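You operate a simulated robot arm through the tools that you are given. There is no shell and no other tool.

The job below is to be done with a simulated robot arm. You get a single attempt, and the scene is never put back.

TASK
Scrap the worn grey brake pad, fit the white one and try the drum knob.
Fine: arm open for the change, grey brake pad in the red scrap tray, arm shut, then the drum knob round to its stop.

It is judged by the outcome, as a careful person would: the job done as asked, and still so three seconds after it is handed in. It fails if anything else is knocked over, pushed out of place, dropped, spilled or broken.

THE ROBOT
A 7-joint arm with a three-finger gripper on a trunk, on a base that drives. Base frame: it is fixed to the floor where the robot stands at the start and does not move with it; the origin is under the middle of the robot, x ahead of it, y to its left, z up. Lengths are in mm, angles in degrees, forces in N, time in s.
With the tool pointing down near the work surface it reaches from about 100 to 900 mm from the robot's upright axis, wherever it stands. Its first joint turns from -166.0 to 166.0 degrees. Places, roughly: brake arm [2200, -3200, 1000]; cream brake pad, white brake pad [1750, -3250, 1000]; drum knob [2200, -3100, 900]; grey brake pad (2x4x8 cm) [2100, -3100, 900]; inside of the pad slot [2100, -3100, 900]; inside of the red scrap tray [2700, -3200, 900]; spring lock [2000, -3300, 1000]. Payload 2.69 kg.
The TCP is the grasp point between the finger pads, 29 mm short of the fingertips. In the tool frame z runs along the fingers and y along their closing line. The gripper opens to 120 mm. The gripper's body begins 78 mm behind the TCP.
Orientation is that of the tool frame in the base frame, as [roll, pitch, yaw] about the fixed x, y, z axes, in that order (R = Rz(yaw) Ry(pitch) Rx(roll)). With the fingers straight down and closing along the base's y, the tool's x points along the base's -x, its y along +y and its z along -z.

THE INTERFACE
- The arm moves only by the tool jog_arm. Its argument "rows" is a list of rows, each a list of 3 entries, a list of its own where there are three numbers: the shift along the tool's x, y, z in mm, then the turn, a rotation vector about the tool's x, y, z in degrees, then the gripper command, from -1 (shut) to 1 (fully open), values between in proportion. In form: [[[dx, dy, dz], [wx, wy, wz], fingers], ...]. A call has 1 to 20 rows; each row shifts and turns the commanded pose from where the row before left it, along the tool's axes as they then stand. Each row takes 0.2 s and may step no farther than 50 mm and 8.6 degrees from the row before; otherwise, or with a gripper value out of range, the whole call is refused. A pose out of reach is approached as far as the arm can. The call stops where the force on the tool passes 90 N (or 10 N more than at its start, if that is more) or the arm is blocked; 0.2 s more then pass. Each finger halts on what it meets, pressing with about 33 N; the grip force reading is that of the motor and also rises with nothing between the fingers. The clock runs only during rows and for 0.2 s after the last one: add rows that do not move to give the fingers time. The reply holds the time, the measured pose of the TCP, the force on the tool along the base axes, the opening and the grip force, in the units named above and with some noise, with the torque about the TCP (base axes, N m) and any sound that the robot's microphone picked up, and new pictures: "show" is both (left out), scene, wrist or none.
- Cameras (640 x 400 px; columns grow to the right, rows downward): "scene" is now at [242.7, 25.6, 1345.1]; the picture's right is [0.27, -0.96, 0.00], its down [-0.50, -0.14, -0.85] and it looks along [0.82, 0.23, -0.52] (base axes); focal length 269 px, centre (320, 200). "wrist" rides on the gripper at [63, 0, -104] in the tool frame; the picture's right is [0.00, 1.00, 0.00], its down [-0.83, 0.00, -0.56] and it looks along [-0.56, 0.00, 0.83] (tool axes); focal length 275 px, centre (320, 200). There is no depth. A picture from a camera that has moved, and an enlarged one, comes with that camera's place and axes in the base frame and with its lens.
- move_column(by): slides the trunk up (or, below 0, down) by that many mm; the arm and the scene camera ride with it, the base frame stays. It gives what a move gives, with no picture.
- steer(legs): drives the robot by 1 to 6 legs, each [ahead, left, turn to the left] in mm, mm and degrees, along the robot's own axes; the way and the turn of a leg run together, so that a leg with both is an arc; at most 1500 mm and 180 degrees a leg. The arm and the cameras ride along, it lands a little off, and it stops where it bumps. It gives what a move gives, and a new picture of the scene camera.
- head_to(pan, tilt): turns the head with the scene camera to pan (to the left, within 86 degrees either way) and tilt (down, from -29 to 69), counted from straight ahead of the robot. It gives what a move gives, and a new picture of the scene camera.
- inspect(camera, box): a new picture of the part [left, top, right, bottom] of that camera's present view, enlarged. No time passes.
- finish_job(): hands the job in; it is judged then, once.

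Places have to be worked out from the pictures, the camera data and where the tool is seen. Open the gripper and draw the arm clear of the work before you hand the job in, unless the task says otherwise.

The tools are called after "Emit:" as name(argument=value, ...) on one line, values as JSON. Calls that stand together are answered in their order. jog_arm: Moves the arm, as the interface text tells. Its arguments: {"type":"object","properties":{"rows":{"type":"array","items":{"type":"array"}},"show":{"type":"string","enum":["both","scene","wrist","none"]}},"required":["rows"]} The other tools are called the same way: move_column (by) slides the trunk up or down; steer (legs) drives the base; head_to (pan, tilt) turns the head that bears the scene camera; inspect (camera, box) takes an enlarged picture of a part of a camera's view; finish_job () hands the job in.

At the start:

```text
clock: 0.0
position: [428.6, 145.7, 1169.6]
ee_rot: [-179.9, 0.0, -179.9]
force: [0.5, 0.3, -0.2]
moment: [0.0, 0.01, 0.0]
gripper_width: 119.8
grasp_force: 0.0
trunk travel left (down, up): [-588.0, 25.0]
robot x, y, heading: [-1.1, -1.0, -0.1]
head pan, tilt: [15.6, 31.3]
```

scene: 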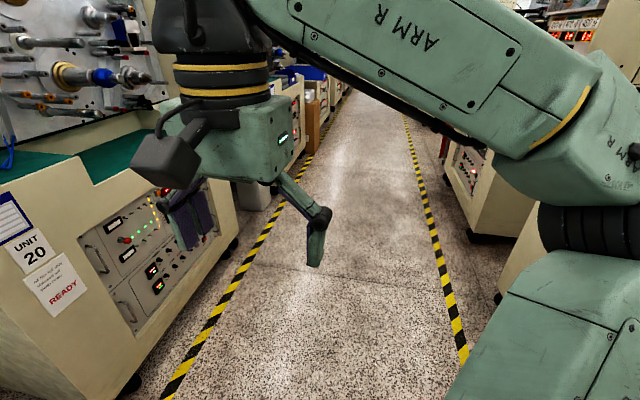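
wrist: 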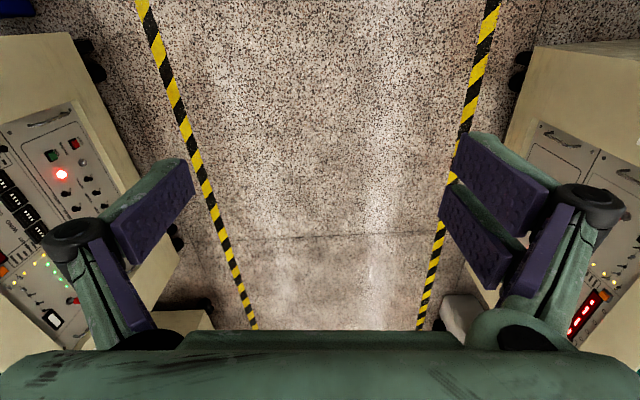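

The pictures show an aisle with benches on both sides; the work lies ahead and to the right (about 2200, -3200). I turn the head to the right to look for a route.

Emit:
head_to(pan=-50, tilt=20)

Emit:
head_to(pan=-10, tilt=15)

```text
clock: 1.4
position: [427.2, 146.8, 1168.1]
ee_rot: [179.9, 0.0, 180.0]
force: [0.4, -1.0, -0.3]
moment: [0.02, 0.0, 0.01]
gripper_width: 120.1
grasp_force: 0.0
trunk travel left (down, up): [-588.0, 25.0]
robot x, y, heading: [1.6, 1.9, -0.2]
head pan, tilt: [-50.0, 20.0]
camera scene: at [216.0, -69.8, 1363.2], right [-0.77, -0.64, 0.0], down [-0.22, 0.26, -0.94], along [0.6, -0.72, -0.34], focal length 269 px, centre (320, 200)
```

scene: 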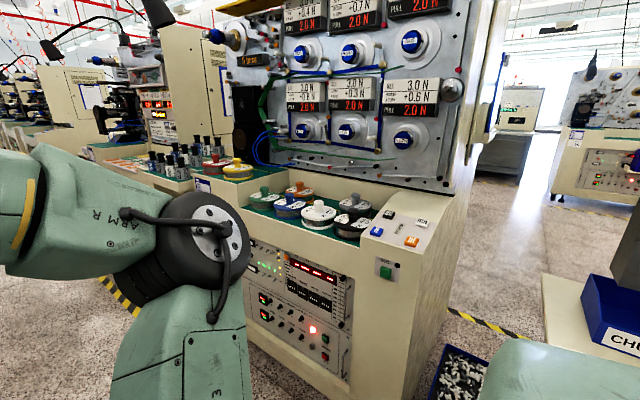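

```text
clock: 2.4
position: [428.1, 147.4, 1169.4]
ee_rot: [-180.0, 0.0, -180.0]
force: [0.0, 0.2, 0.2]
moment: [-0.01, 0.01, 0.03]
gripper_width: 119.8
grasp_force: 0.0
trunk travel left (down, up): [-588.0, 25.0]
robot x, y, heading: [2.1, -3.0, -0.1]
head pan, tilt: [-10.0, 15.0]
camera scene: at [248.1, -14.8, 1371.3], right [-0.17, -0.98, 0.0], down [-0.25, 0.05, -0.97], along [0.95, -0.17, -0.26], focal length 269 px, centre (320, 200)
```

scene: 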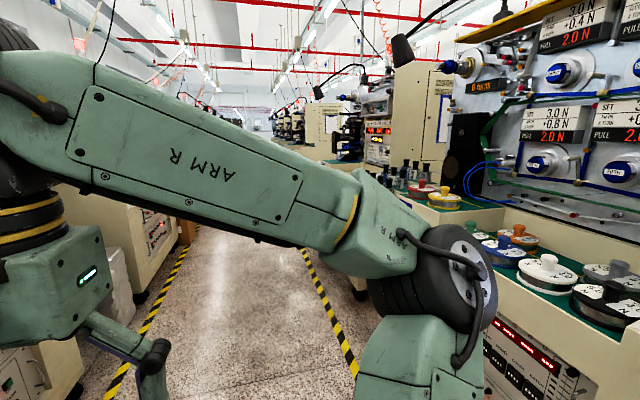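

A machine stands right-ahead, with a cross aisle on its near side. I look further right to see that gap and what is beside me.

Emit:
head_to(pan=-84, tilt=25)

Emit:
head_to(pan=-65, tilt=50)

Emit:
head_to(pan=60, tilt=30)

```text
clock: 3.9
position: [427.2, 146.9, 1168.6]
ee_rot: [-179.9, 0.0, 179.9]
force: [-0.7, 0.0, -0.2]
moment: [0.0, 0.05, 0.01]
gripper_width: 119.8
grasp_force: 0.0
trunk travel left (down, up): [-588.0, 25.0]
robot x, y, heading: [-0.9, 0.6, -0.1]
head pan, tilt: [-84.0, 25.0]
camera scene: at [165.8, -90.1, 1355.1], right [-0.99, -0.11, 0.0], down [-0.04, 0.42, -0.91], along [0.1, -0.9, -0.42], focal length 269 px, centre (320, 200)
```

scene: 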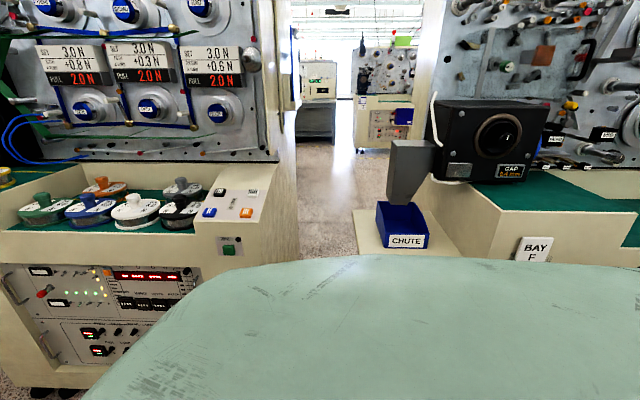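

```text
clock: 4.8
position: [427.9, 147.3, 1168.7]
ee_rot: [180.0, 0.1, -180.0]
force: [-0.2, 0.0, 0.2]
moment: [0.04, -0.01, -0.01]
gripper_width: 119.8
grasp_force: 0.0
trunk travel left (down, up): [-588.0, 25.0]
robot x, y, heading: [-0.9, -1.4, 0.1]
head pan, tilt: [-65.0, 50.0]
camera scene: at [188.6, -68.3, 1317.7], right [-0.91, -0.42, 0.0], down [-0.32, 0.69, -0.64], along [0.27, -0.58, -0.77], focal length 269 px, centre (320, 200)
```

scene: 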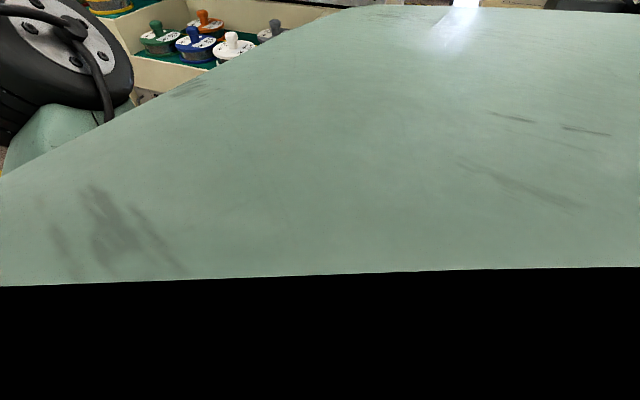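

```text
clock: 6.8
position: [428.0, 146.4, 1169.3]
ee_rot: [-180.0, 0.1, -180.0]
force: [-1.0, 0.0, 0.2]
moment: [0.02, 0.01, 0.02]
gripper_width: 120.1
grasp_force: 0.2
trunk travel left (down, up): [-588.0, 25.0]
robot x, y, heading: [-0.8, -0.2, -0.1]
head pan, tilt: [60.0, 30.0]
camera scene: at [201.4, 79.8, 1347.1], right [0.87, -0.5, 0.0], down [-0.25, -0.43, -0.87], along [0.43, 0.75, -0.5], focal length 269 px, centre (320, 200)
```

scene: 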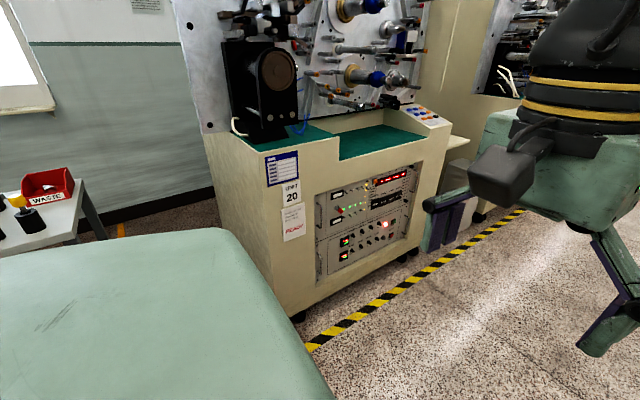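

The row on my right faces the aisle; I see a narrow gap near x≈100–550 leading to another row. I look more closely at that gap and down at the floor by the robot to judge its size.

Emit:
head_to(pan=-75, tilt=15)

Emit:
inspect(camera="scene", box=[240, 80, 560, 280])

Emit:
head_to(pan=0, tilt=69)

Emit:
head_to(pan=-30, tilt=60)

Emit:
head_to(pan=86, tilt=35)

```text
clock: 9.0
position: [428.5, 147.9, 1169.2]
ee_rot: [180.0, -0.1, -180.0]
force: [-0.8, -0.2, 0.0]
moment: [0.0, 0.01, -0.01]
gripper_width: 120.1
grasp_force: 0.0
trunk travel left (down, up): [-588.0, 25.0]
robot x, y, heading: [-0.0, -0.6, -0.1]
head pan, tilt: [-75.0, 15.0]
camera scene: at [180.3, -88.7, 1371.3], right [-0.97, -0.26, 0.0], down [-0.07, 0.25, -0.97], along [0.25, -0.93, -0.26], focal length 269 px, centre (320, 200)
```

scene: 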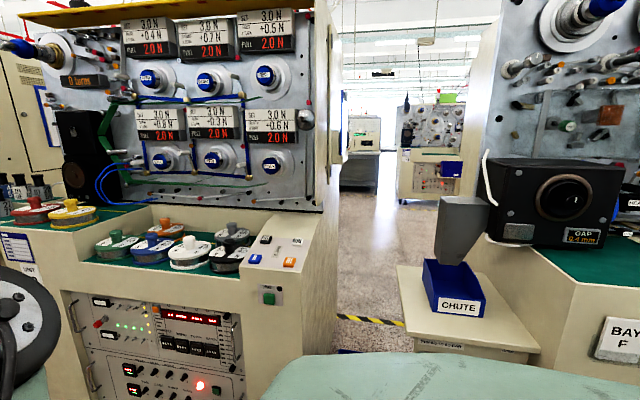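

```text
2.00 times, centred on (400, 180) of scene
camera zoom: at [180.3, -88.7, 1371.3], right [-0.97, -0.26, 0.0], down [-0.07, 0.25, -0.97], along [0.25, -0.93, -0.26], focal length 539 px, centre (160, 240)
```

zoom: 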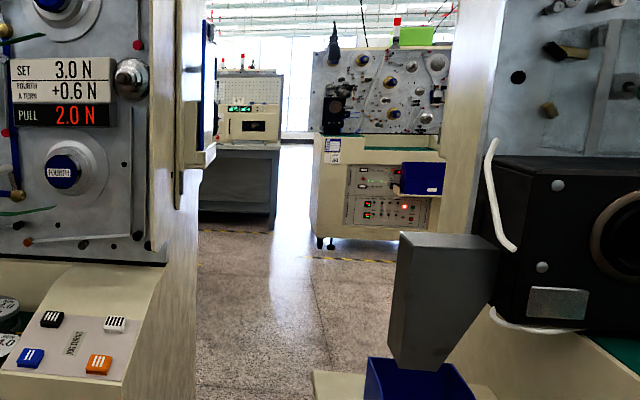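

```text
clock: 10.5
position: [427.2, 146.8, 1168.8]
ee_rot: [-180.0, 0.0, -180.0]
force: [-0.2, 0.5, -0.2]
moment: [-0.01, -0.03, 0.0]
gripper_width: 120.0
grasp_force: 0.0
trunk travel left (down, up): [-588.0, 25.0]
robot x, y, heading: [-2.3, -3.6, 0.1]
head pan, tilt: [0.0, 68.8]
camera scene: at [212.0, 1.5, 1295.7], right [0.0, -1.0, 0.0], down [-0.93, 0.0, -0.36], along [0.36, 0.0, -0.93], focal length 269 px, centre (320, 200)
```

scene: 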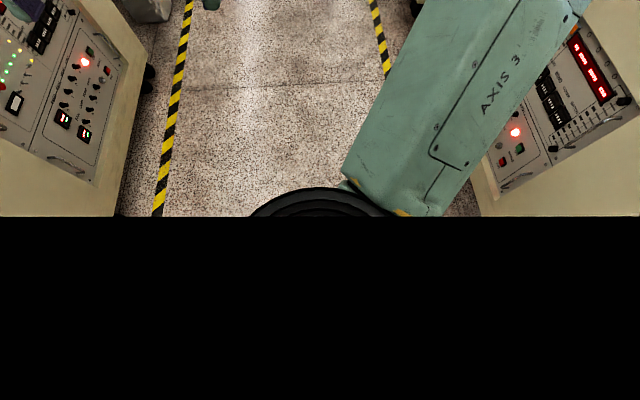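

```text
clock: 11.4
position: [428.3, 145.8, 1168.5]
ee_rot: [180.0, 0.0, -179.9]
force: [0.6, -0.1, 0.2]
moment: [-0.01, 0.02, 0.01]
gripper_width: 120.2
grasp_force: 0.0
trunk travel left (down, up): [-588.0, 25.0]
robot x, y, heading: [2.9, 1.2, 0.0]
head pan, tilt: [-30.0, 60.0]
camera scene: at [213.8, -31.8, 1305.0], right [-0.5, -0.87, 0.0], down [-0.75, 0.43, -0.5], along [0.43, -0.25, -0.87], focal length 269 px, centre (320, 200)
```

scene: 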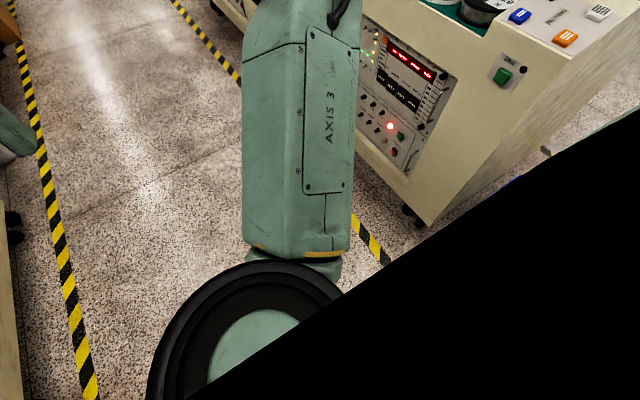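

```text
clock: 13.4
position: [428.9, 147.2, 1169.8]
ee_rot: [180.0, 0.0, 180.0]
force: [-0.9, 0.1, -0.4]
moment: [-0.01, 0.0, -0.03]
gripper_width: 120.1
grasp_force: 0.1
trunk travel left (down, up): [-588.0, 25.0]
robot x, y, heading: [-3.8, 2.4, 0.1]
head pan, tilt: [85.9, 35.0]
camera scene: at [162.4, 89.3, 1339.3], right [1.0, -0.07, 0.0], down [-0.04, -0.57, -0.82], along [0.06, 0.82, -0.57], focal length 269 px, centre (320, 200)
```

scene: 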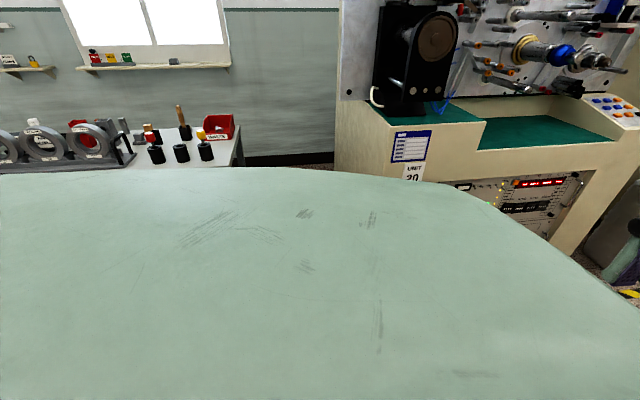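

The right-hand machine's near corner is at about (430, -820), and a small chute table limits the gap to roughly 350–400 mm at its level. I turn in place towards the gap to see it properly (there is 800 mm of clearance).

Emit:
steer(legs=[[0, 0, -80]])

Emit:
head_to(pan=0, tilt=30)

Emit:
head_to(pan=30, tilt=20)

Emit:
head_to(pan=-50, tilt=25)

```text
clock: 17.2
position: [230.3, -388.5, 1168.1]
ee_rot: [-180.0, 0.0, 101.7]
force: [0.1, -0.3, 0.6]
moment: [0.02, -0.01, 0.0]
gripper_width: 120.1
grasp_force: 0.1
trunk travel left (down, up): [-588.0, 25.0]
robot x, y, heading: [0.3, 1.0, -78.3]
head pan, tilt: [85.9, 35.0]
camera scene: at [118.9, -139.6, 1339.4], right [0.13, -0.99, 0.0], down [-0.57, -0.08, -0.82], along [0.81, 0.11, -0.57], focal length 269 px, centre (320, 200)
```

scene: 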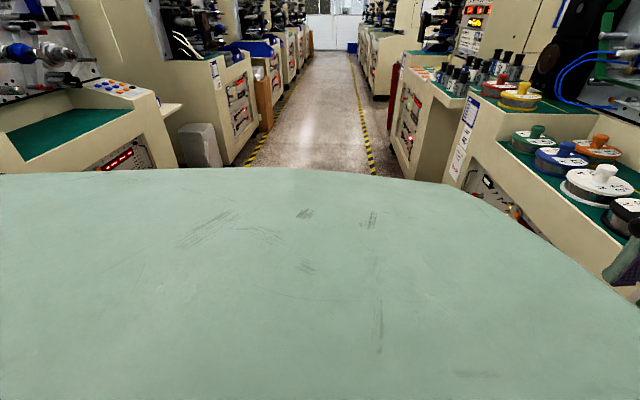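

```text
clock: 18.8
position: [230.5, -387.7, 1168.7]
ee_rot: [-180.0, 0.0, 101.5]
force: [-0.2, -0.6, 0.3]
moment: [-0.01, 0.02, 0.0]
gripper_width: 119.9
grasp_force: 0.0
trunk travel left (down, up): [-588.0, 25.0]
robot x, y, heading: [2.4, -2.4, -78.2]
head pan, tilt: [0.0, 30.0]
camera scene: at [50.0, -239.8, 1347.1], right [-0.98, -0.2, 0.0], down [-0.1, 0.49, -0.87], along [0.18, -0.85, -0.5], focal length 269 px, centre (320, 200)
```

scene: 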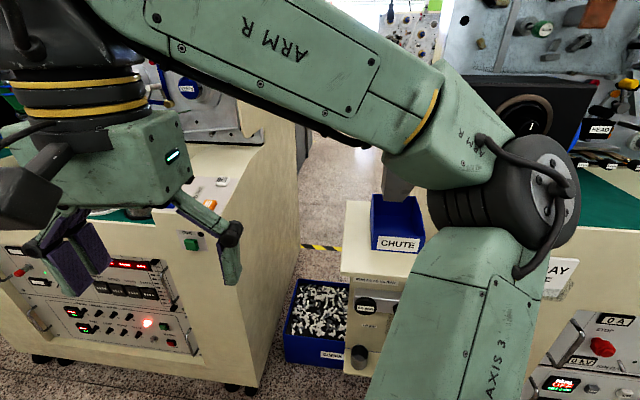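

```text
clock: 19.8
position: [230.1, -389.9, 1168.9]
ee_rot: [180.0, -0.1, 101.6]
force: [0.2, -0.5, 1.2]
moment: [-0.04, 0.0, -0.02]
gripper_width: 120.2
grasp_force: 0.1
trunk travel left (down, up): [-588.0, 25.0]
robot x, y, heading: [-1.2, -1.7, -78.3]
head pan, tilt: [30.0, 20.0]
camera scene: at [93.5, -220.9, 1363.2], right [-0.75, -0.66, 0.0], down [-0.23, 0.26, -0.94], along [0.62, -0.7, -0.34], focal length 269 px, centre (320, 200)
```

scene: 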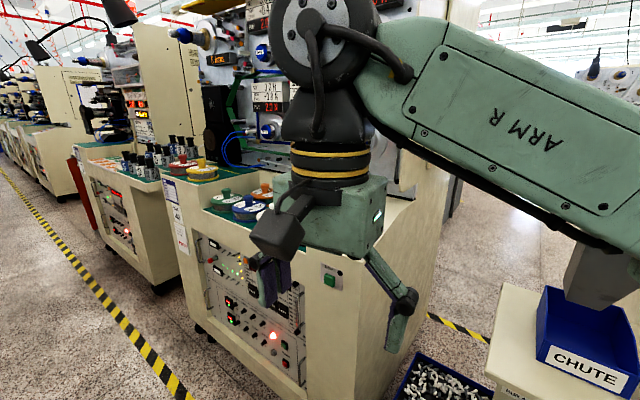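

```text
clock: 21.3
position: [231.1, -387.7, 1167.8]
ee_rot: [180.0, 0.0, 101.7]
force: [-0.3, -1.1, 0.4]
moment: [0.03, 0.01, -0.01]
gripper_width: 120.0
grasp_force: 0.1
trunk travel left (down, up): [-588.0, 25.0]
robot x, y, heading: [-0.2, -2.3, -78.4]
head pan, tilt: [-50.0, 25.0]
camera scene: at [-25.5, -223.6, 1355.1], right [-0.78, 0.62, 0.0], down [0.26, 0.33, -0.91], along [-0.56, -0.71, -0.42], focal length 269 px, centre (320, 200)
```

scene: 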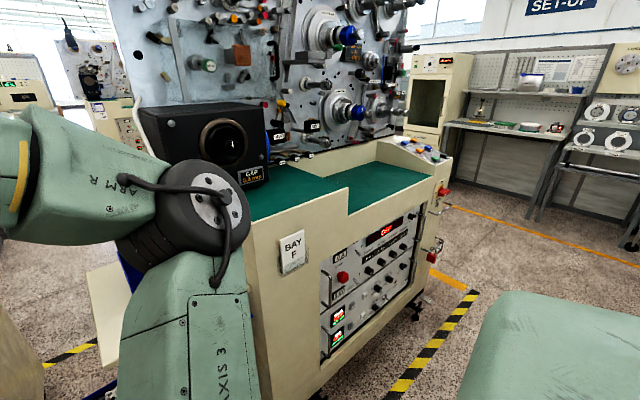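

The gap is blocked by a bolt bin and the chute table, but the row ends at about x≈-1300 beyond "Bay F", with open floor there. I look further right to check the path along -x.

Emit:
head_to(pan=-86, tilt=25)

Emit:
head_to(pan=-70, tilt=8)

```text
clock: 22.3
position: [230.4, -389.0, 1169.5]
ee_rot: [-180.0, 0.0, 101.6]
force: [0.4, -0.5, -0.4]
moment: [-0.02, 0.01, 0.04]
gripper_width: 120.3
grasp_force: 0.1
trunk travel left (down, up): [-588.0, 25.0]
robot x, y, heading: [0.3, 1.5, -78.1]
head pan, tilt: [-85.9, 25.0]
camera scene: at [-57.0, -176.3, 1355.1], right [-0.27, 0.96, 0.0], down [0.41, 0.11, -0.91], along [-0.87, -0.25, -0.42], focal length 269 px, centre (320, 200)
```

scene: 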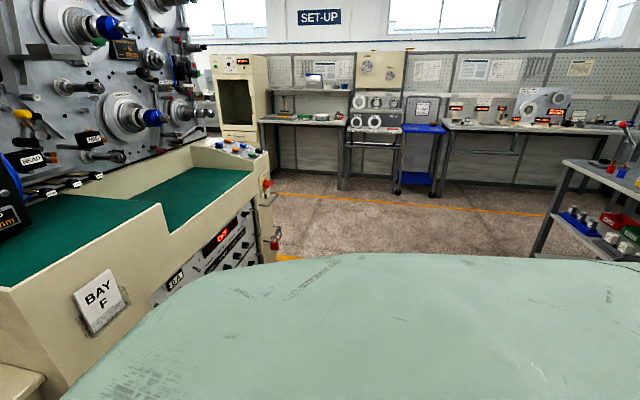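

```text
clock: 23.1
position: [230.6, -389.4, 1168.7]
ee_rot: [-179.9, -0.1, 101.7]
force: [-0.2, -0.6, 0.4]
moment: [0.0, -0.01, -0.01]
gripper_width: 120.0
grasp_force: 0.2
trunk travel left (down, up): [-588.0, 25.0]
robot x, y, heading: [3.9, -0.9, -78.3]
head pan, tilt: [-70.0, 8.0]
camera scene: at [-47.2, -199.9, 1382.7], right [-0.52, 0.85, 0.0], down [0.12, 0.07, -0.99], along [-0.84, -0.52, -0.14], focal length 269 px, centre (320, 200)
```

scene: 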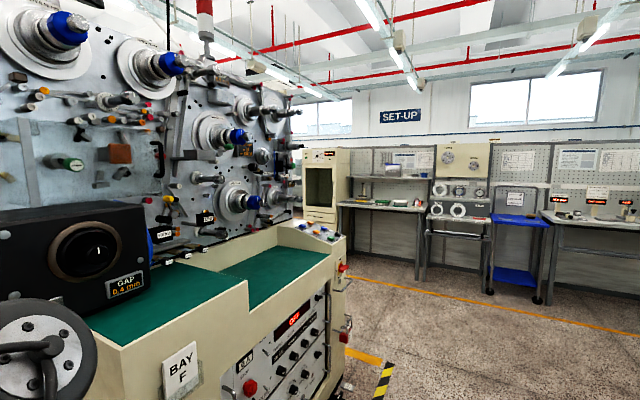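

The floor toward x≈-1900 along y≈0 is free up to the set-up wall (~x -3500). I drive there sideways, keeping the heading, then look down past Bay F.

Emit:
steer(legs=[[-190, -930, 0], [-200, -960, 0], [0, 0, -12]])

Emit:
head_to(pan=20, tilt=20)

Emit:
head_to(pan=-30, tilt=20)

```text
clock: 38.5
position: [-1746.8, -437.8, 1168.9]
ee_rot: [180.0, 0.0, 88.9]
force: [-0.5, 1.0, 0.4]
moment: [0.0, -0.01, 0.06]
gripper_width: 120.1
grasp_force: 0.1
trunk travel left (down, up): [-588.0, 25.0]
robot x, y, heading: [-1883.1, -10.0, -91.1]
head pan, tilt: [-70.0, 8.0]
camera scene: at [-1975.4, -191.4, 1382.7], right [-0.32, 0.95, 0.0], down [0.13, 0.04, -0.99], along [-0.94, -0.32, -0.14], focal length 269 px, centre (320, 200)
```

scene: 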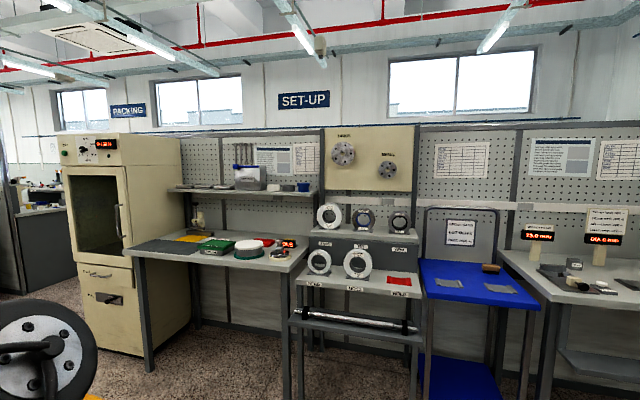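

```text
clock: 40.2
position: [-1746.3, -437.3, 1167.7]
ee_rot: [-180.0, 0.0, 88.8]
force: [0.1, -0.1, 0.3]
moment: [0.0, -0.01, 0.01]
gripper_width: 120.0
grasp_force: 0.1
trunk travel left (down, up): [-588.0, 25.0]
robot x, y, heading: [-1885.6, -7.3, -91.3]
head pan, tilt: [20.0, 20.0]
camera scene: at [-1857.6, -249.8, 1363.2], right [-0.95, -0.32, 0.0], down [-0.11, 0.32, -0.94], along [0.3, -0.89, -0.34], focal length 269 px, centre (320, 200)
```

scene: 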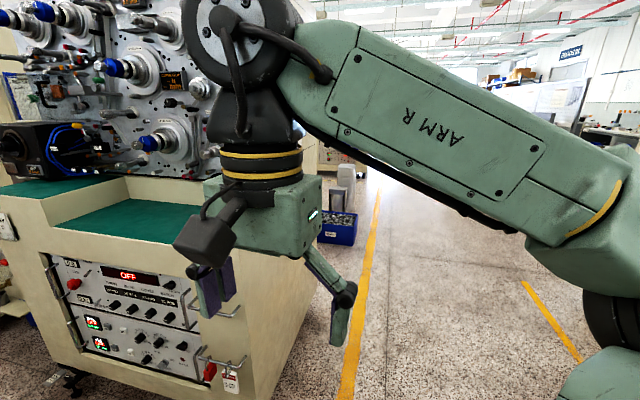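

```text
clock: 41.4
position: [-1747.6, -437.5, 1169.7]
ee_rot: [-180.0, 0.0, 88.8]
force: [0.1, -0.3, 0.5]
moment: [0.03, -0.01, 0.04]
gripper_width: 119.9
grasp_force: 0.1
trunk travel left (down, up): [-588.0, 25.0]
robot x, y, heading: [-1883.9, -7.1, -91.2]
head pan, tilt: [-30.0, 20.0]
camera scene: at [-1935.7, -241.3, 1363.2], right [-0.86, 0.52, 0.0], down [0.18, 0.29, -0.94], along [-0.49, -0.8, -0.34], focal length 269 px, centre (320, 200)
```

scene: 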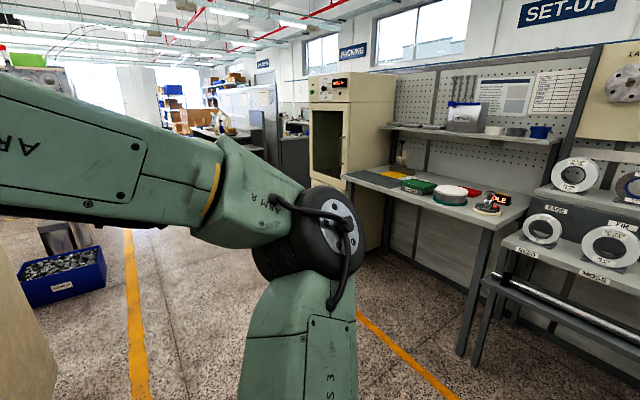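

Beyond Bay F there is a marked lane (orange lines at x≈-1600 and x≈-2900) running in -y. I drive along it to about y=-1900 and look left (+x) for the second aisle.

Emit:
steer(legs=[[1000, -150, 0], [900, -70, 0]])

Emit:
head_to(pan=80, tilt=10)

Emit:
head_to(pan=45, tilt=20)

Emit:
head_to(pan=0, tilt=20)

```text
clock: 51.0
position: [-1939.9, -2345.4, 1167.7]
ee_rot: [179.9, -0.1, 90.3]
force: [-0.2, -1.4, 0.0]
moment: [0.01, -0.02, -0.01]
gripper_width: 120.0
grasp_force: 0.1
trunk travel left (down, up): [-588.0, 25.0]
robot x, y, heading: [-2092.8, -1920.7, -89.7]
head pan, tilt: [-30.0, 20.0]
camera scene: at [-2134.0, -2153.9, 1363.1], right [-0.87, 0.49, 0.0], down [0.17, 0.3, -0.94], along [-0.46, -0.82, -0.34], focal length 269 px, centre (320, 200)
```

scene: 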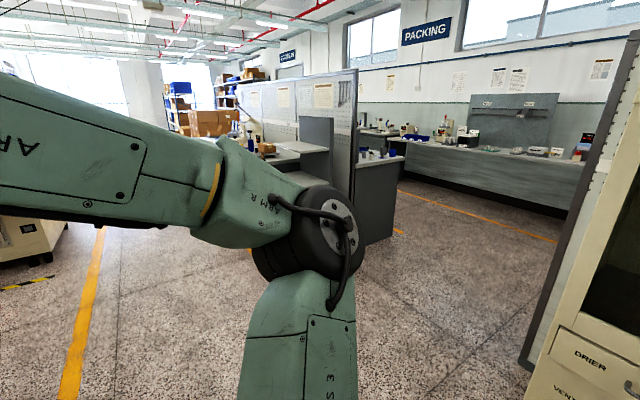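

```text
clock: 52.9
position: [-1939.6, -2345.3, 1168.9]
ee_rot: [180.0, 0.0, 90.3]
force: [-0.4, 0.1, -0.3]
moment: [0.01, 0.0, -0.03]
gripper_width: 119.9
grasp_force: 0.1
trunk travel left (down, up): [-588.0, 25.0]
robot x, y, heading: [-2090.5, -1918.0, -89.7]
head pan, tilt: [80.0, 10.0]
camera scene: at [-1996.3, -2088.3, 1379.5], right [-0.17, -0.99, 0.0], down [-0.17, 0.03, -0.98], along [0.97, -0.17, -0.17], focal length 269 px, centre (320, 200)
```

scene: 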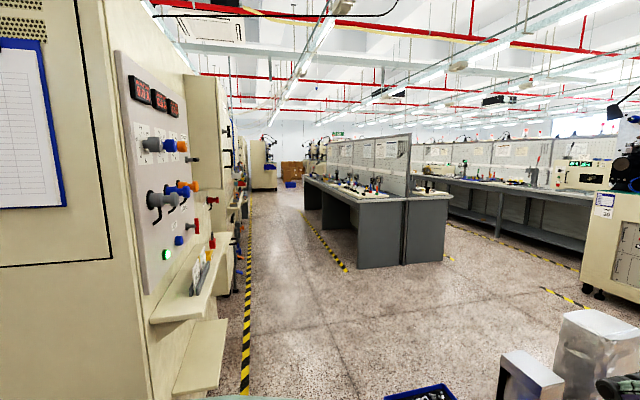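

```text
clock: 53.9
position: [-1939.7, -2344.9, 1168.5]
ee_rot: [180.0, 0.0, 90.3]
force: [-0.2, -0.4, -0.1]
moment: [0.02, 0.0, 0.06]
gripper_width: 119.9
grasp_force: 0.1
trunk travel left (down, up): [-588.0, 25.0]
robot x, y, heading: [-2088.0, -1918.0, -89.7]
head pan, tilt: [45.0, 20.0]
camera scene: at [-2021.7, -2138.1, 1363.2], right [-0.7, -0.71, 0.0], down [-0.24, 0.24, -0.94], along [0.67, -0.66, -0.34], focal length 269 px, centre (320, 200)
```

scene: 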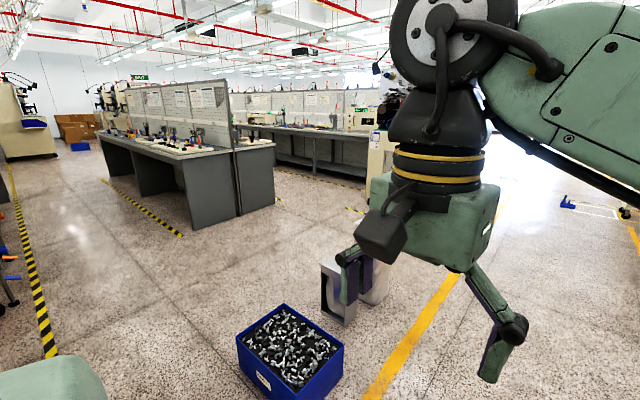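

```text
clock: 55.0
position: [-1940.5, -2344.5, 1167.6]
ee_rot: [-180.0, 0.0, 90.4]
force: [0.1, -0.7, 0.8]
moment: [0.01, 0.02, 0.04]
gripper_width: 120.0
grasp_force: 0.0
trunk travel left (down, up): [-588.0, 25.0]
robot x, y, heading: [-2089.8, -1916.8, -89.8]
head pan, tilt: [0.0, 20.0]
camera scene: at [-2087.3, -2165.8, 1363.2], right [-1.0, -0.01, 0.0], down [0.0, 0.34, -0.94], along [0.01, -0.94, -0.34], focal length 269 px, centre (320, 200)
```

scene: 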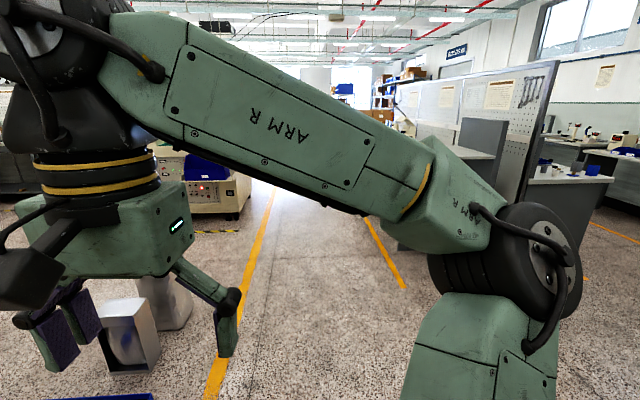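

The second aisle lies between the row's back (y≈-1850) and a grey island bench whose front faces it at y≈-3000, starting x≈1000; a bolt bin on the floor (x -1390..-910, y -2950..-2590) narrows its mouth. To learn how wide my own base is before passing, I turn the wrist about 170° so the wrist camera looks back at the robot.

Emit:
jog_arm(rows=[[[0, 0, 0], [0, 0, 8.5], 1], [[0, 0, 0], [0, 0, 8.5], 1], [[0, 0, 0], [0, 0, 8.5], 1], [[0, 0, 0], [0, 0, 8.5], 1], [[0, 0, 0], [0, 0, 8.5], 1], [[0, 0, 0], [0, 0, 8.5], 1], [[0, 0, 0], [0, 0, 8.5], 1], [[0, 0, 0], [0, 0, 8.5], 1], [[0, 0, 0], [0, 0, 8.5], 1], [[0, 0, 0], [0, 0, 8.5], 1]], show="wrist")

```text
clock: 57.2
position: [-1940.6, -2345.5, 1169.4]
ee_rot: [-180.0, 0.0, 5.1]
force: [-0.1, -0.6, -0.3]
moment: [0.0, -0.02, 0.01]
gripper_width: 120.2
grasp_force: 0.0
trunk travel left (down, up): [-588.0, 25.0]
robot x, y, heading: [-2091.2, -1920.0, -89.9]
head pan, tilt: [0.0, 20.0]
camera wrist: at [-1877.4, -2339.5, 1272.8], right [0.1, -1.0, 0.0], down [-0.83, -0.08, 0.56], along [-0.55, -0.05, -0.83], focal length 275 px, centre (320, 200)
```

wrist: 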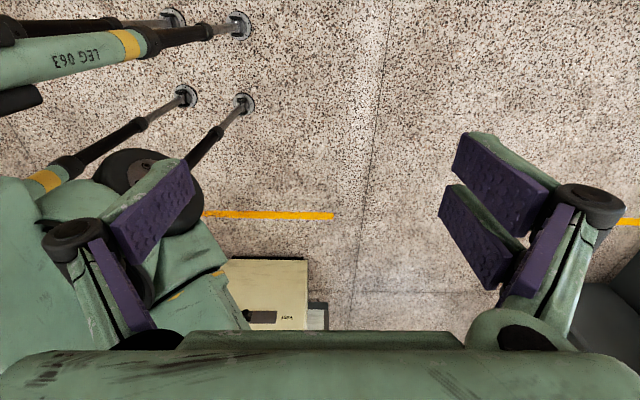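

The wrist view shows slim legs with feet within about ±160 mm of the robot's middle, so the ~790 mm mouth is passable at y≈-2220. I go forward 300, turn to face +x and look.

Emit:
steer(legs=[[300, 0, 0], [0, 0, 90]])

Emit:
head_to(pan=20, tilt=30)

Emit:
head_to(pan=-20, tilt=30)

```text
clock: 63.1
position: [-1655.9, -2081.8, 1169.0]
ee_rot: [180.0, -0.1, 94.3]
force: [-0.8, -0.1, -0.2]
moment: [-0.01, 0.01, 0.0]
gripper_width: 120.1
grasp_force: 0.1
trunk travel left (down, up): [-588.0, 25.0]
robot x, y, heading: [-2084.2, -2223.6, -0.7]
head pan, tilt: [0.0, 20.0]
camera scene: at [-1836.6, -2224.1, 1363.2], right [-0.01, -1.0, 0.0], down [-0.34, 0.0, -0.94], along [0.94, -0.01, -0.34], focal length 269 px, centre (320, 200)
```

scene: 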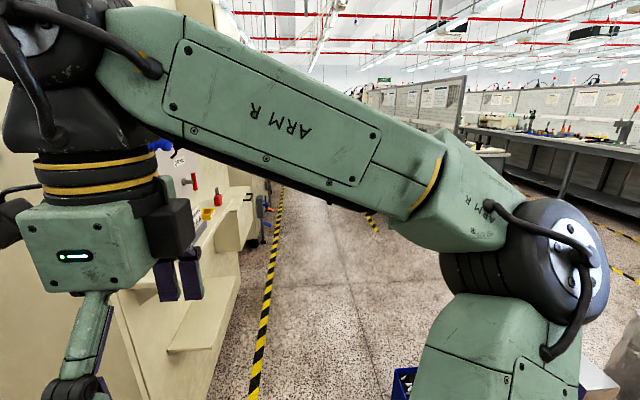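

```text
clock: 64.0
position: [-1658.7, -2082.0, 1167.7]
ee_rot: [180.0, -0.1, 94.4]
force: [0.3, -0.5, -0.2]
moment: [0.01, 0.02, 0.03]
gripper_width: 120.1
grasp_force: 0.0
trunk travel left (down, up): [-588.0, 25.0]
robot x, y, heading: [-2083.4, -2229.4, -0.8]
head pan, tilt: [20.0, 30.0]
camera scene: at [-1844.4, -2193.2, 1347.2], right [0.33, -0.94, 0.0], down [-0.47, -0.16, -0.87], along [0.82, 0.29, -0.5], focal length 269 px, centre (320, 200)
```

scene: 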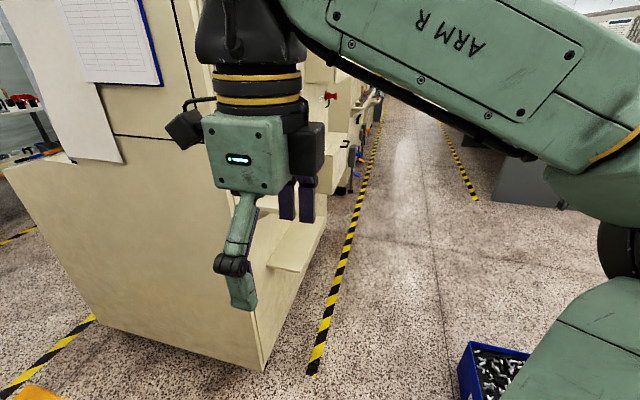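

```text
clock: 65.0
position: [-1657.2, -2081.4, 1168.6]
ee_rot: [-180.0, 0.1, 94.3]
force: [-0.1, -0.5, -0.2]
moment: [0.01, 0.03, 0.03]
gripper_width: 119.7
grasp_force: 0.0
trunk travel left (down, up): [-588.0, 25.0]
robot x, y, heading: [-2080.8, -2221.0, -0.8]
head pan, tilt: [-20.0, 30.0]
camera scene: at [-1845.1, -2255.0, 1347.1], right [-0.35, -0.94, 0.0], down [-0.47, 0.18, -0.87], along [0.81, -0.31, -0.5], focal length 269 px, centre (320, 200)
```

scene: 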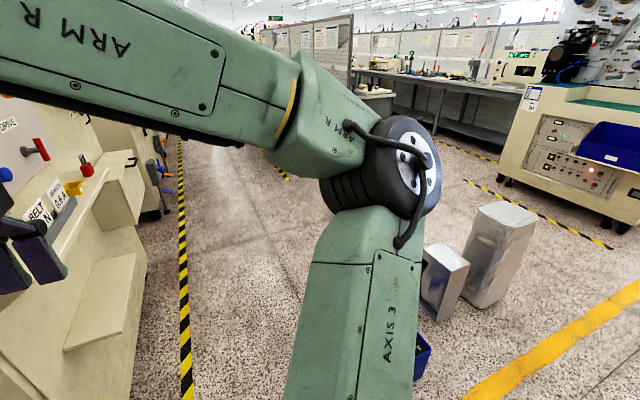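

The bin's near edge is at y≈-2575 and the machine's shelf at y≈-1750, so y≈-2220 clears both. I drive 1500 ahead and look again.

Emit:
steer(legs=[[1500, 15, 0]])

Emit:
head_to(pan=15, tilt=25)

Emit:
head_to(pan=-30, tilt=15)

```text
refused: leg 1 is longer than a leg can be; nothing moved
```

```text
clock: 66.0
position: [-1657.2, -2081.5, 1169.0]
ee_rot: [-180.0, 0.1, 94.3]
force: [-0.1, -0.3, -1.1]
moment: [-0.05, 0.01, 0.0]
gripper_width: 120.1
grasp_force: 0.1
trunk travel left (down, up): [-588.0, 25.0]
robot x, y, heading: [-2086.4, -2225.7, -0.9]
head pan, tilt: [15.0, 25.0]
camera scene: at [-1840.5, -2200.4, 1355.1], right [0.25, -0.97, 0.0], down [-0.41, -0.1, -0.91], along [0.88, 0.22, -0.42], focal length 269 px, centre (320, 200)
```

scene: 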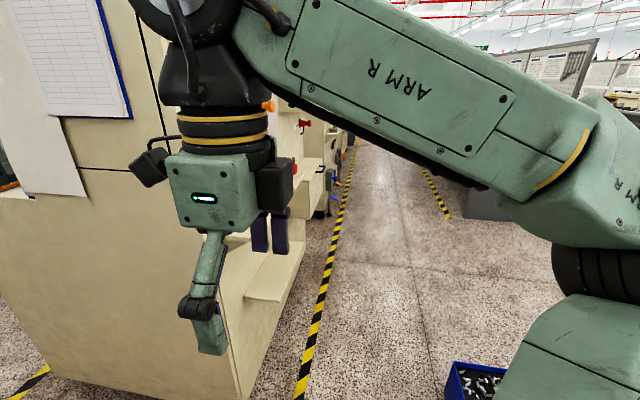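

```text
clock: 67.2
position: [-1656.7, -2080.9, 1168.0]
ee_rot: [-179.9, 0.1, 94.3]
force: [-0.1, -0.6, 0.3]
moment: [-0.03, 0.01, 0.03]
gripper_width: 120.1
grasp_force: 0.1
trunk travel left (down, up): [-588.0, 25.0]
robot x, y, heading: [-2088.2, -2224.5, -0.8]
head pan, tilt: [-30.0, 15.0]
camera scene: at [-1849.4, -2270.7, 1371.3], right [-0.51, -0.86, 0.0], down [-0.22, 0.13, -0.97], along [0.83, -0.49, -0.26], focal length 269 px, centre (320, 200)
```

scene: 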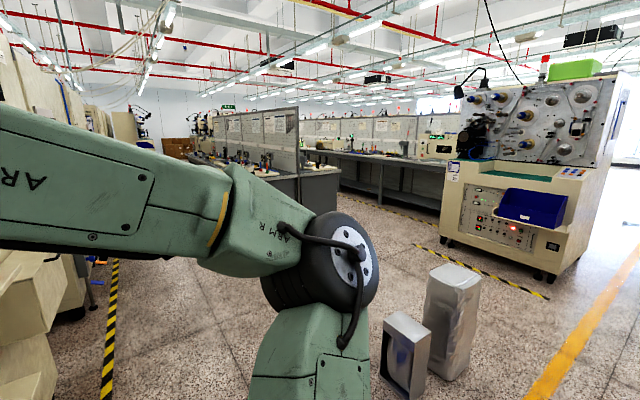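

The leg was a hair too long; the path along y≈-2225 still looks free. I drive 1400 ahead, then look on.

Emit:
steer(legs=[[1400, 15, 0]])

Emit:
head_to(pan=15, tilt=25)

Emit:
head_to(pan=-30, tilt=15)

```text
clock: 74.2
position: [-248.2, -2092.5, 1169.5]
ee_rot: [180.0, 0.1, 94.0]
force: [-0.6, -0.8, 0.2]
moment: [0.0, 0.03, -0.01]
gripper_width: 119.9
grasp_force: 0.0
trunk travel left (down, up): [-588.0, 25.0]
robot x, y, heading: [-674.9, -2231.0, -1.0]
head pan, tilt: [-30.0, 15.0]
camera scene: at [-442.0, -2280.1, 1371.3], right [-0.52, -0.86, 0.0], down [-0.22, 0.13, -0.97], along [0.83, -0.5, -0.26], focal length 269 px, centre (320, 200)
```

scene: 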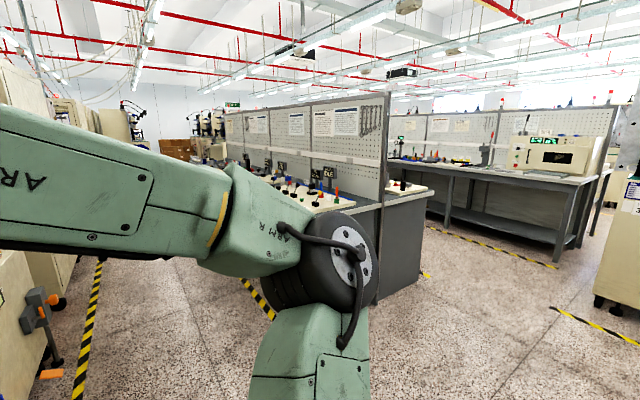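

```text
clock: 75.3
position: [-247.7, -2091.7, 1169.0]
ee_rot: [179.9, 0.0, 93.9]
force: [0.2, 0.2, -0.4]
moment: [-0.02, -0.03, -0.02]
gripper_width: 120.1
grasp_force: 0.0
trunk travel left (down, up): [-588.0, 25.0]
robot x, y, heading: [-679.4, -2226.5, -1.3]
head pan, tilt: [15.0, 25.0]
camera scene: at [-432.6, -2209.8, 1355.1], right [0.24, -0.97, 0.0], down [-0.41, -0.1, -0.91], along [0.88, 0.22, -0.42], focal length 269 px, centre (320, 200)
```

scene: 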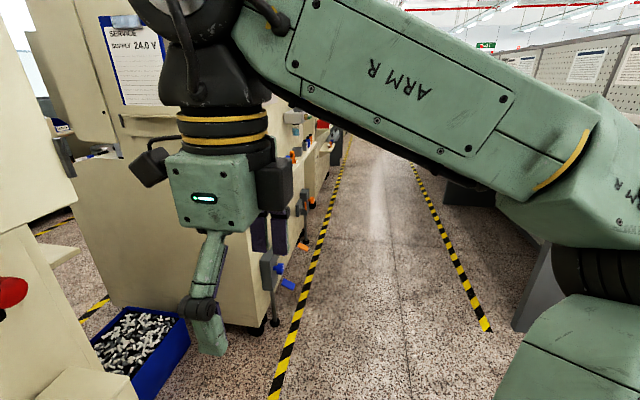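

```text
clock: 76.4
position: [-247.7, -2091.8, 1168.3]
ee_rot: [180.0, 0.0, 93.9]
force: [-0.9, -0.4, 0.4]
moment: [-0.04, -0.01, -0.01]
gripper_width: 119.9
grasp_force: 0.0
trunk travel left (down, up): [-588.0, 25.0]
robot x, y, heading: [-680.2, -2231.2, -1.0]
head pan, tilt: [-30.0, 15.0]
camera scene: at [-442.1, -2280.0, 1371.3], right [-0.52, -0.86, 0.0], down [-0.22, 0.13, -0.97], along [0.83, -0.5, -0.26], focal length 269 px, centre (320, 200)
```

scene: 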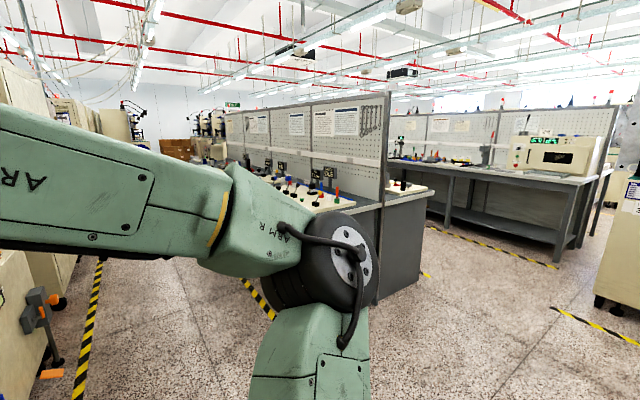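

The aisle ahead is free between the tapes (y≈-1900 and y≈-2880). I correct the heading by +1° and drive another 1400, then 1300 ahead towards x≈2000.

Emit:
steer(legs=[[0, 0, 1], [1400, 0, 0]])

Emit:
head_to(pan=-45, tilt=20)

Emit:
head_to(pan=15, tilt=25)

```text
clock: 83.9
position: [1181.9, -2056.8, 1170.1]
ee_rot: [-180.0, -0.1, 96.5]
force: [0.4, -0.1, 0.3]
moment: [0.0, 0.01, 0.01]
gripper_width: 120.1
grasp_force: 0.0
trunk travel left (down, up): [-588.0, 25.0]
robot x, y, heading: [754.5, -2213.8, 1.3]
head pan, tilt: [-30.0, 15.0]
camera scene: at [996.4, -2253.3, 1371.3], right [-0.48, -0.88, 0.0], down [-0.23, 0.12, -0.97], along [0.85, -0.46, -0.26], focal length 269 px, centre (320, 200)
```

scene: 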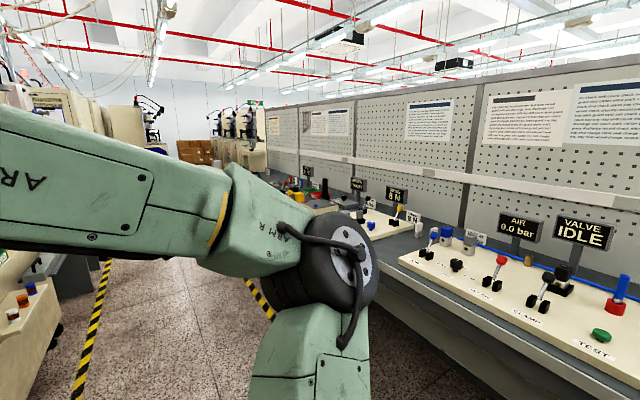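

```text
clock: 84.7
position: [1181.1, -2057.3, 1170.5]
ee_rot: [-180.0, 0.0, 96.5]
force: [0.5, 0.1, 0.5]
moment: [0.01, -0.01, -0.01]
gripper_width: 119.9
grasp_force: 0.1
trunk travel left (down, up): [-588.0, 25.0]
robot x, y, heading: [755.5, -2211.9, 1.2]
head pan, tilt: [-45.0, 20.0]
camera scene: at [981.8, -2272.8, 1363.2], right [-0.69, -0.73, 0.0], down [-0.25, 0.24, -0.94], along [0.68, -0.65, -0.34], focal length 269 px, centre (320, 200)
```

scene: 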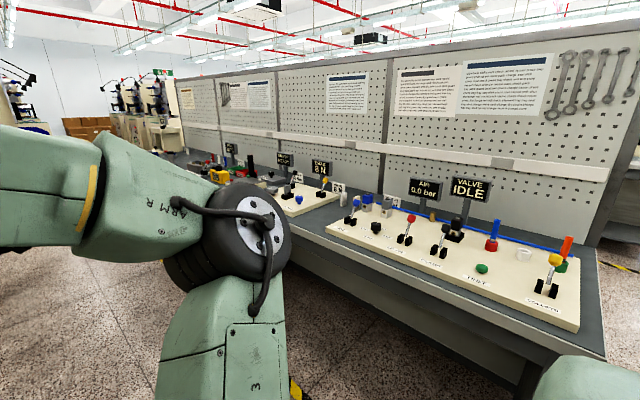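

```text
clock: 86.0
position: [1181.6, -2056.7, 1168.7]
ee_rot: [180.0, 0.0, 96.4]
force: [0.0, 0.0, 0.2]
moment: [-0.01, -0.01, 0.01]
gripper_width: 120.0
grasp_force: 0.1
trunk travel left (down, up): [-588.0, 25.0]
robot x, y, heading: [757.2, -2215.3, 1.4]
head pan, tilt: [15.0, 25.0]
camera scene: at [1002.6, -2182.6, 1355.1], right [0.28, -0.96, 0.0], down [-0.41, -0.12, -0.91], along [0.87, 0.26, -0.42], focal length 269 px, centre (320, 200)
```

scene: 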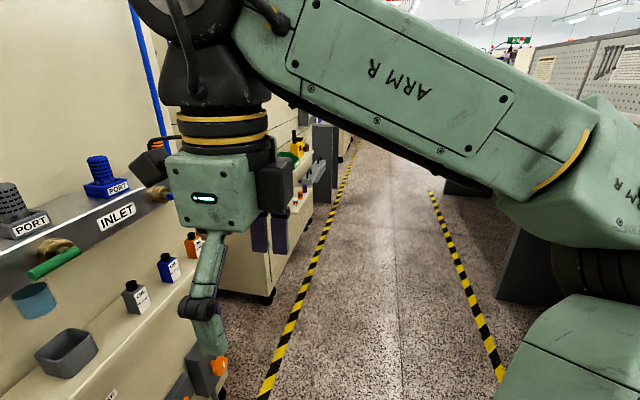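

The bench modules come into view; ours (brake, drum) is further along at x≈1750–2700. I drive 1350 further at a slightly larger offset from the left shelves, then turn to face the bench.

Emit:
steer(legs=[[1350, -130, 0], [0, 0, -91]])

Emit:
head_to(pan=0, tilt=35)

Emit:
head_to(pan=35, tilt=35)

Emit:
head_to(pan=-40, tilt=35)

```text
clock: 96.7
position: [2226.1, -2756.2, 1168.5]
ee_rot: [-180.0, 0.0, 3.2]
force: [0.3, -0.2, 0.6]
moment: [0.01, 0.03, 0.01]
gripper_width: 119.6
grasp_force: 0.0
trunk travel left (down, up): [-588.0, 25.0]
robot x, y, heading: [2097.2, -2323.7, -91.7]
head pan, tilt: [15.0, 25.0]
camera scene: at [2110.0, -2568.6, 1355.1], right [-0.97, -0.23, 0.0], down [-0.1, 0.41, -0.91], along [0.21, -0.88, -0.42], focal length 269 px, centre (320, 200)
```

scene: 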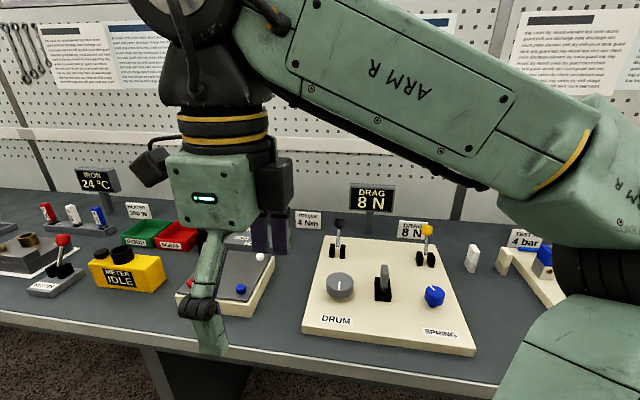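

```text
clock: 97.5
position: [2226.6, -2756.9, 1168.9]
ee_rot: [180.0, 0.0, 3.1]
force: [-0.8, -1.3, -0.3]
moment: [0.0, 0.02, 0.0]
gripper_width: 119.9
grasp_force: 0.1
trunk travel left (down, up): [-588.0, 25.0]
robot x, y, heading: [2093.3, -2323.6, -91.6]
head pan, tilt: [0.0, 35.0]
camera scene: at [2086.3, -2566.9, 1339.4], right [-1.0, 0.03, 0.0], down [0.02, 0.57, -0.82], along [-0.03, -0.82, -0.57], focal length 269 px, centre (320, 200)
```

scene: 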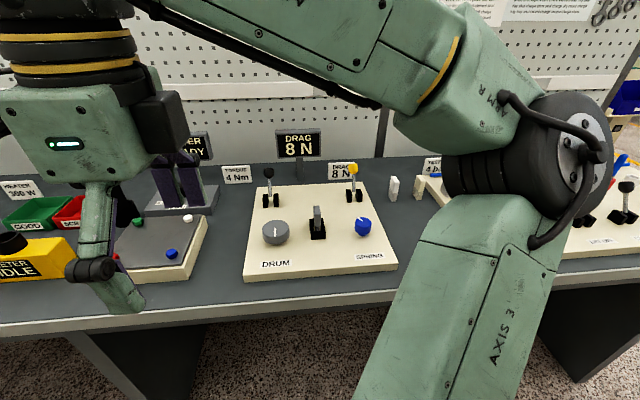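

```text
clock: 98.5
position: [2226.3, -2756.2, 1168.6]
ee_rot: [-180.0, 0.1, 3.2]
force: [0.0, 0.0, -0.1]
moment: [0.0, 0.04, 0.05]
gripper_width: 120.1
grasp_force: 0.1
trunk travel left (down, up): [-588.0, 25.0]
robot x, y, heading: [2091.9, -2324.4, -91.7]
head pan, tilt: [35.0, 35.0]
camera scene: at [2137.2, -2552.7, 1339.4], right [-0.84, -0.55, 0.0], down [-0.31, 0.48, -0.82], along [0.45, -0.69, -0.57], focal length 269 px, centre (320, 200)
```

scene: 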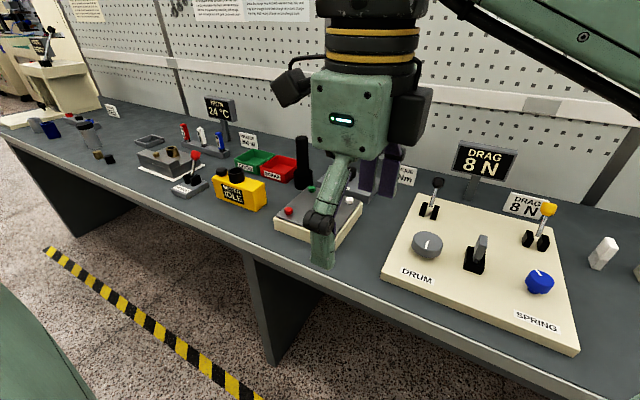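

```text
clock: 99.9
position: [2226.5, -2756.4, 1168.2]
ee_rot: [-180.0, -0.1, 3.3]
force: [-0.2, -0.7, -0.5]
moment: [-0.01, -0.01, 0.01]
gripper_width: 119.8
grasp_force: 0.0
trunk travel left (down, up): [-588.0, 25.0]
robot x, y, heading: [2093.7, -2326.5, -92.0]
head pan, tilt: [-40.0, 35.0]
camera scene: at [2030.4, -2544.6, 1339.4], right [-0.75, 0.67, 0.0], down [0.38, 0.43, -0.82], along [-0.55, -0.61, -0.57], focal length 269 px, centre (320, 200)
```

scene: 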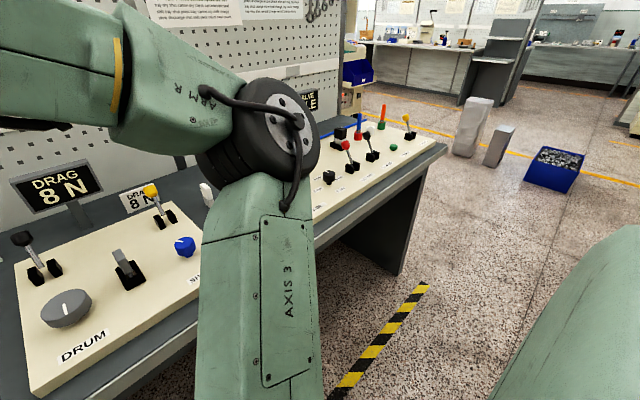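

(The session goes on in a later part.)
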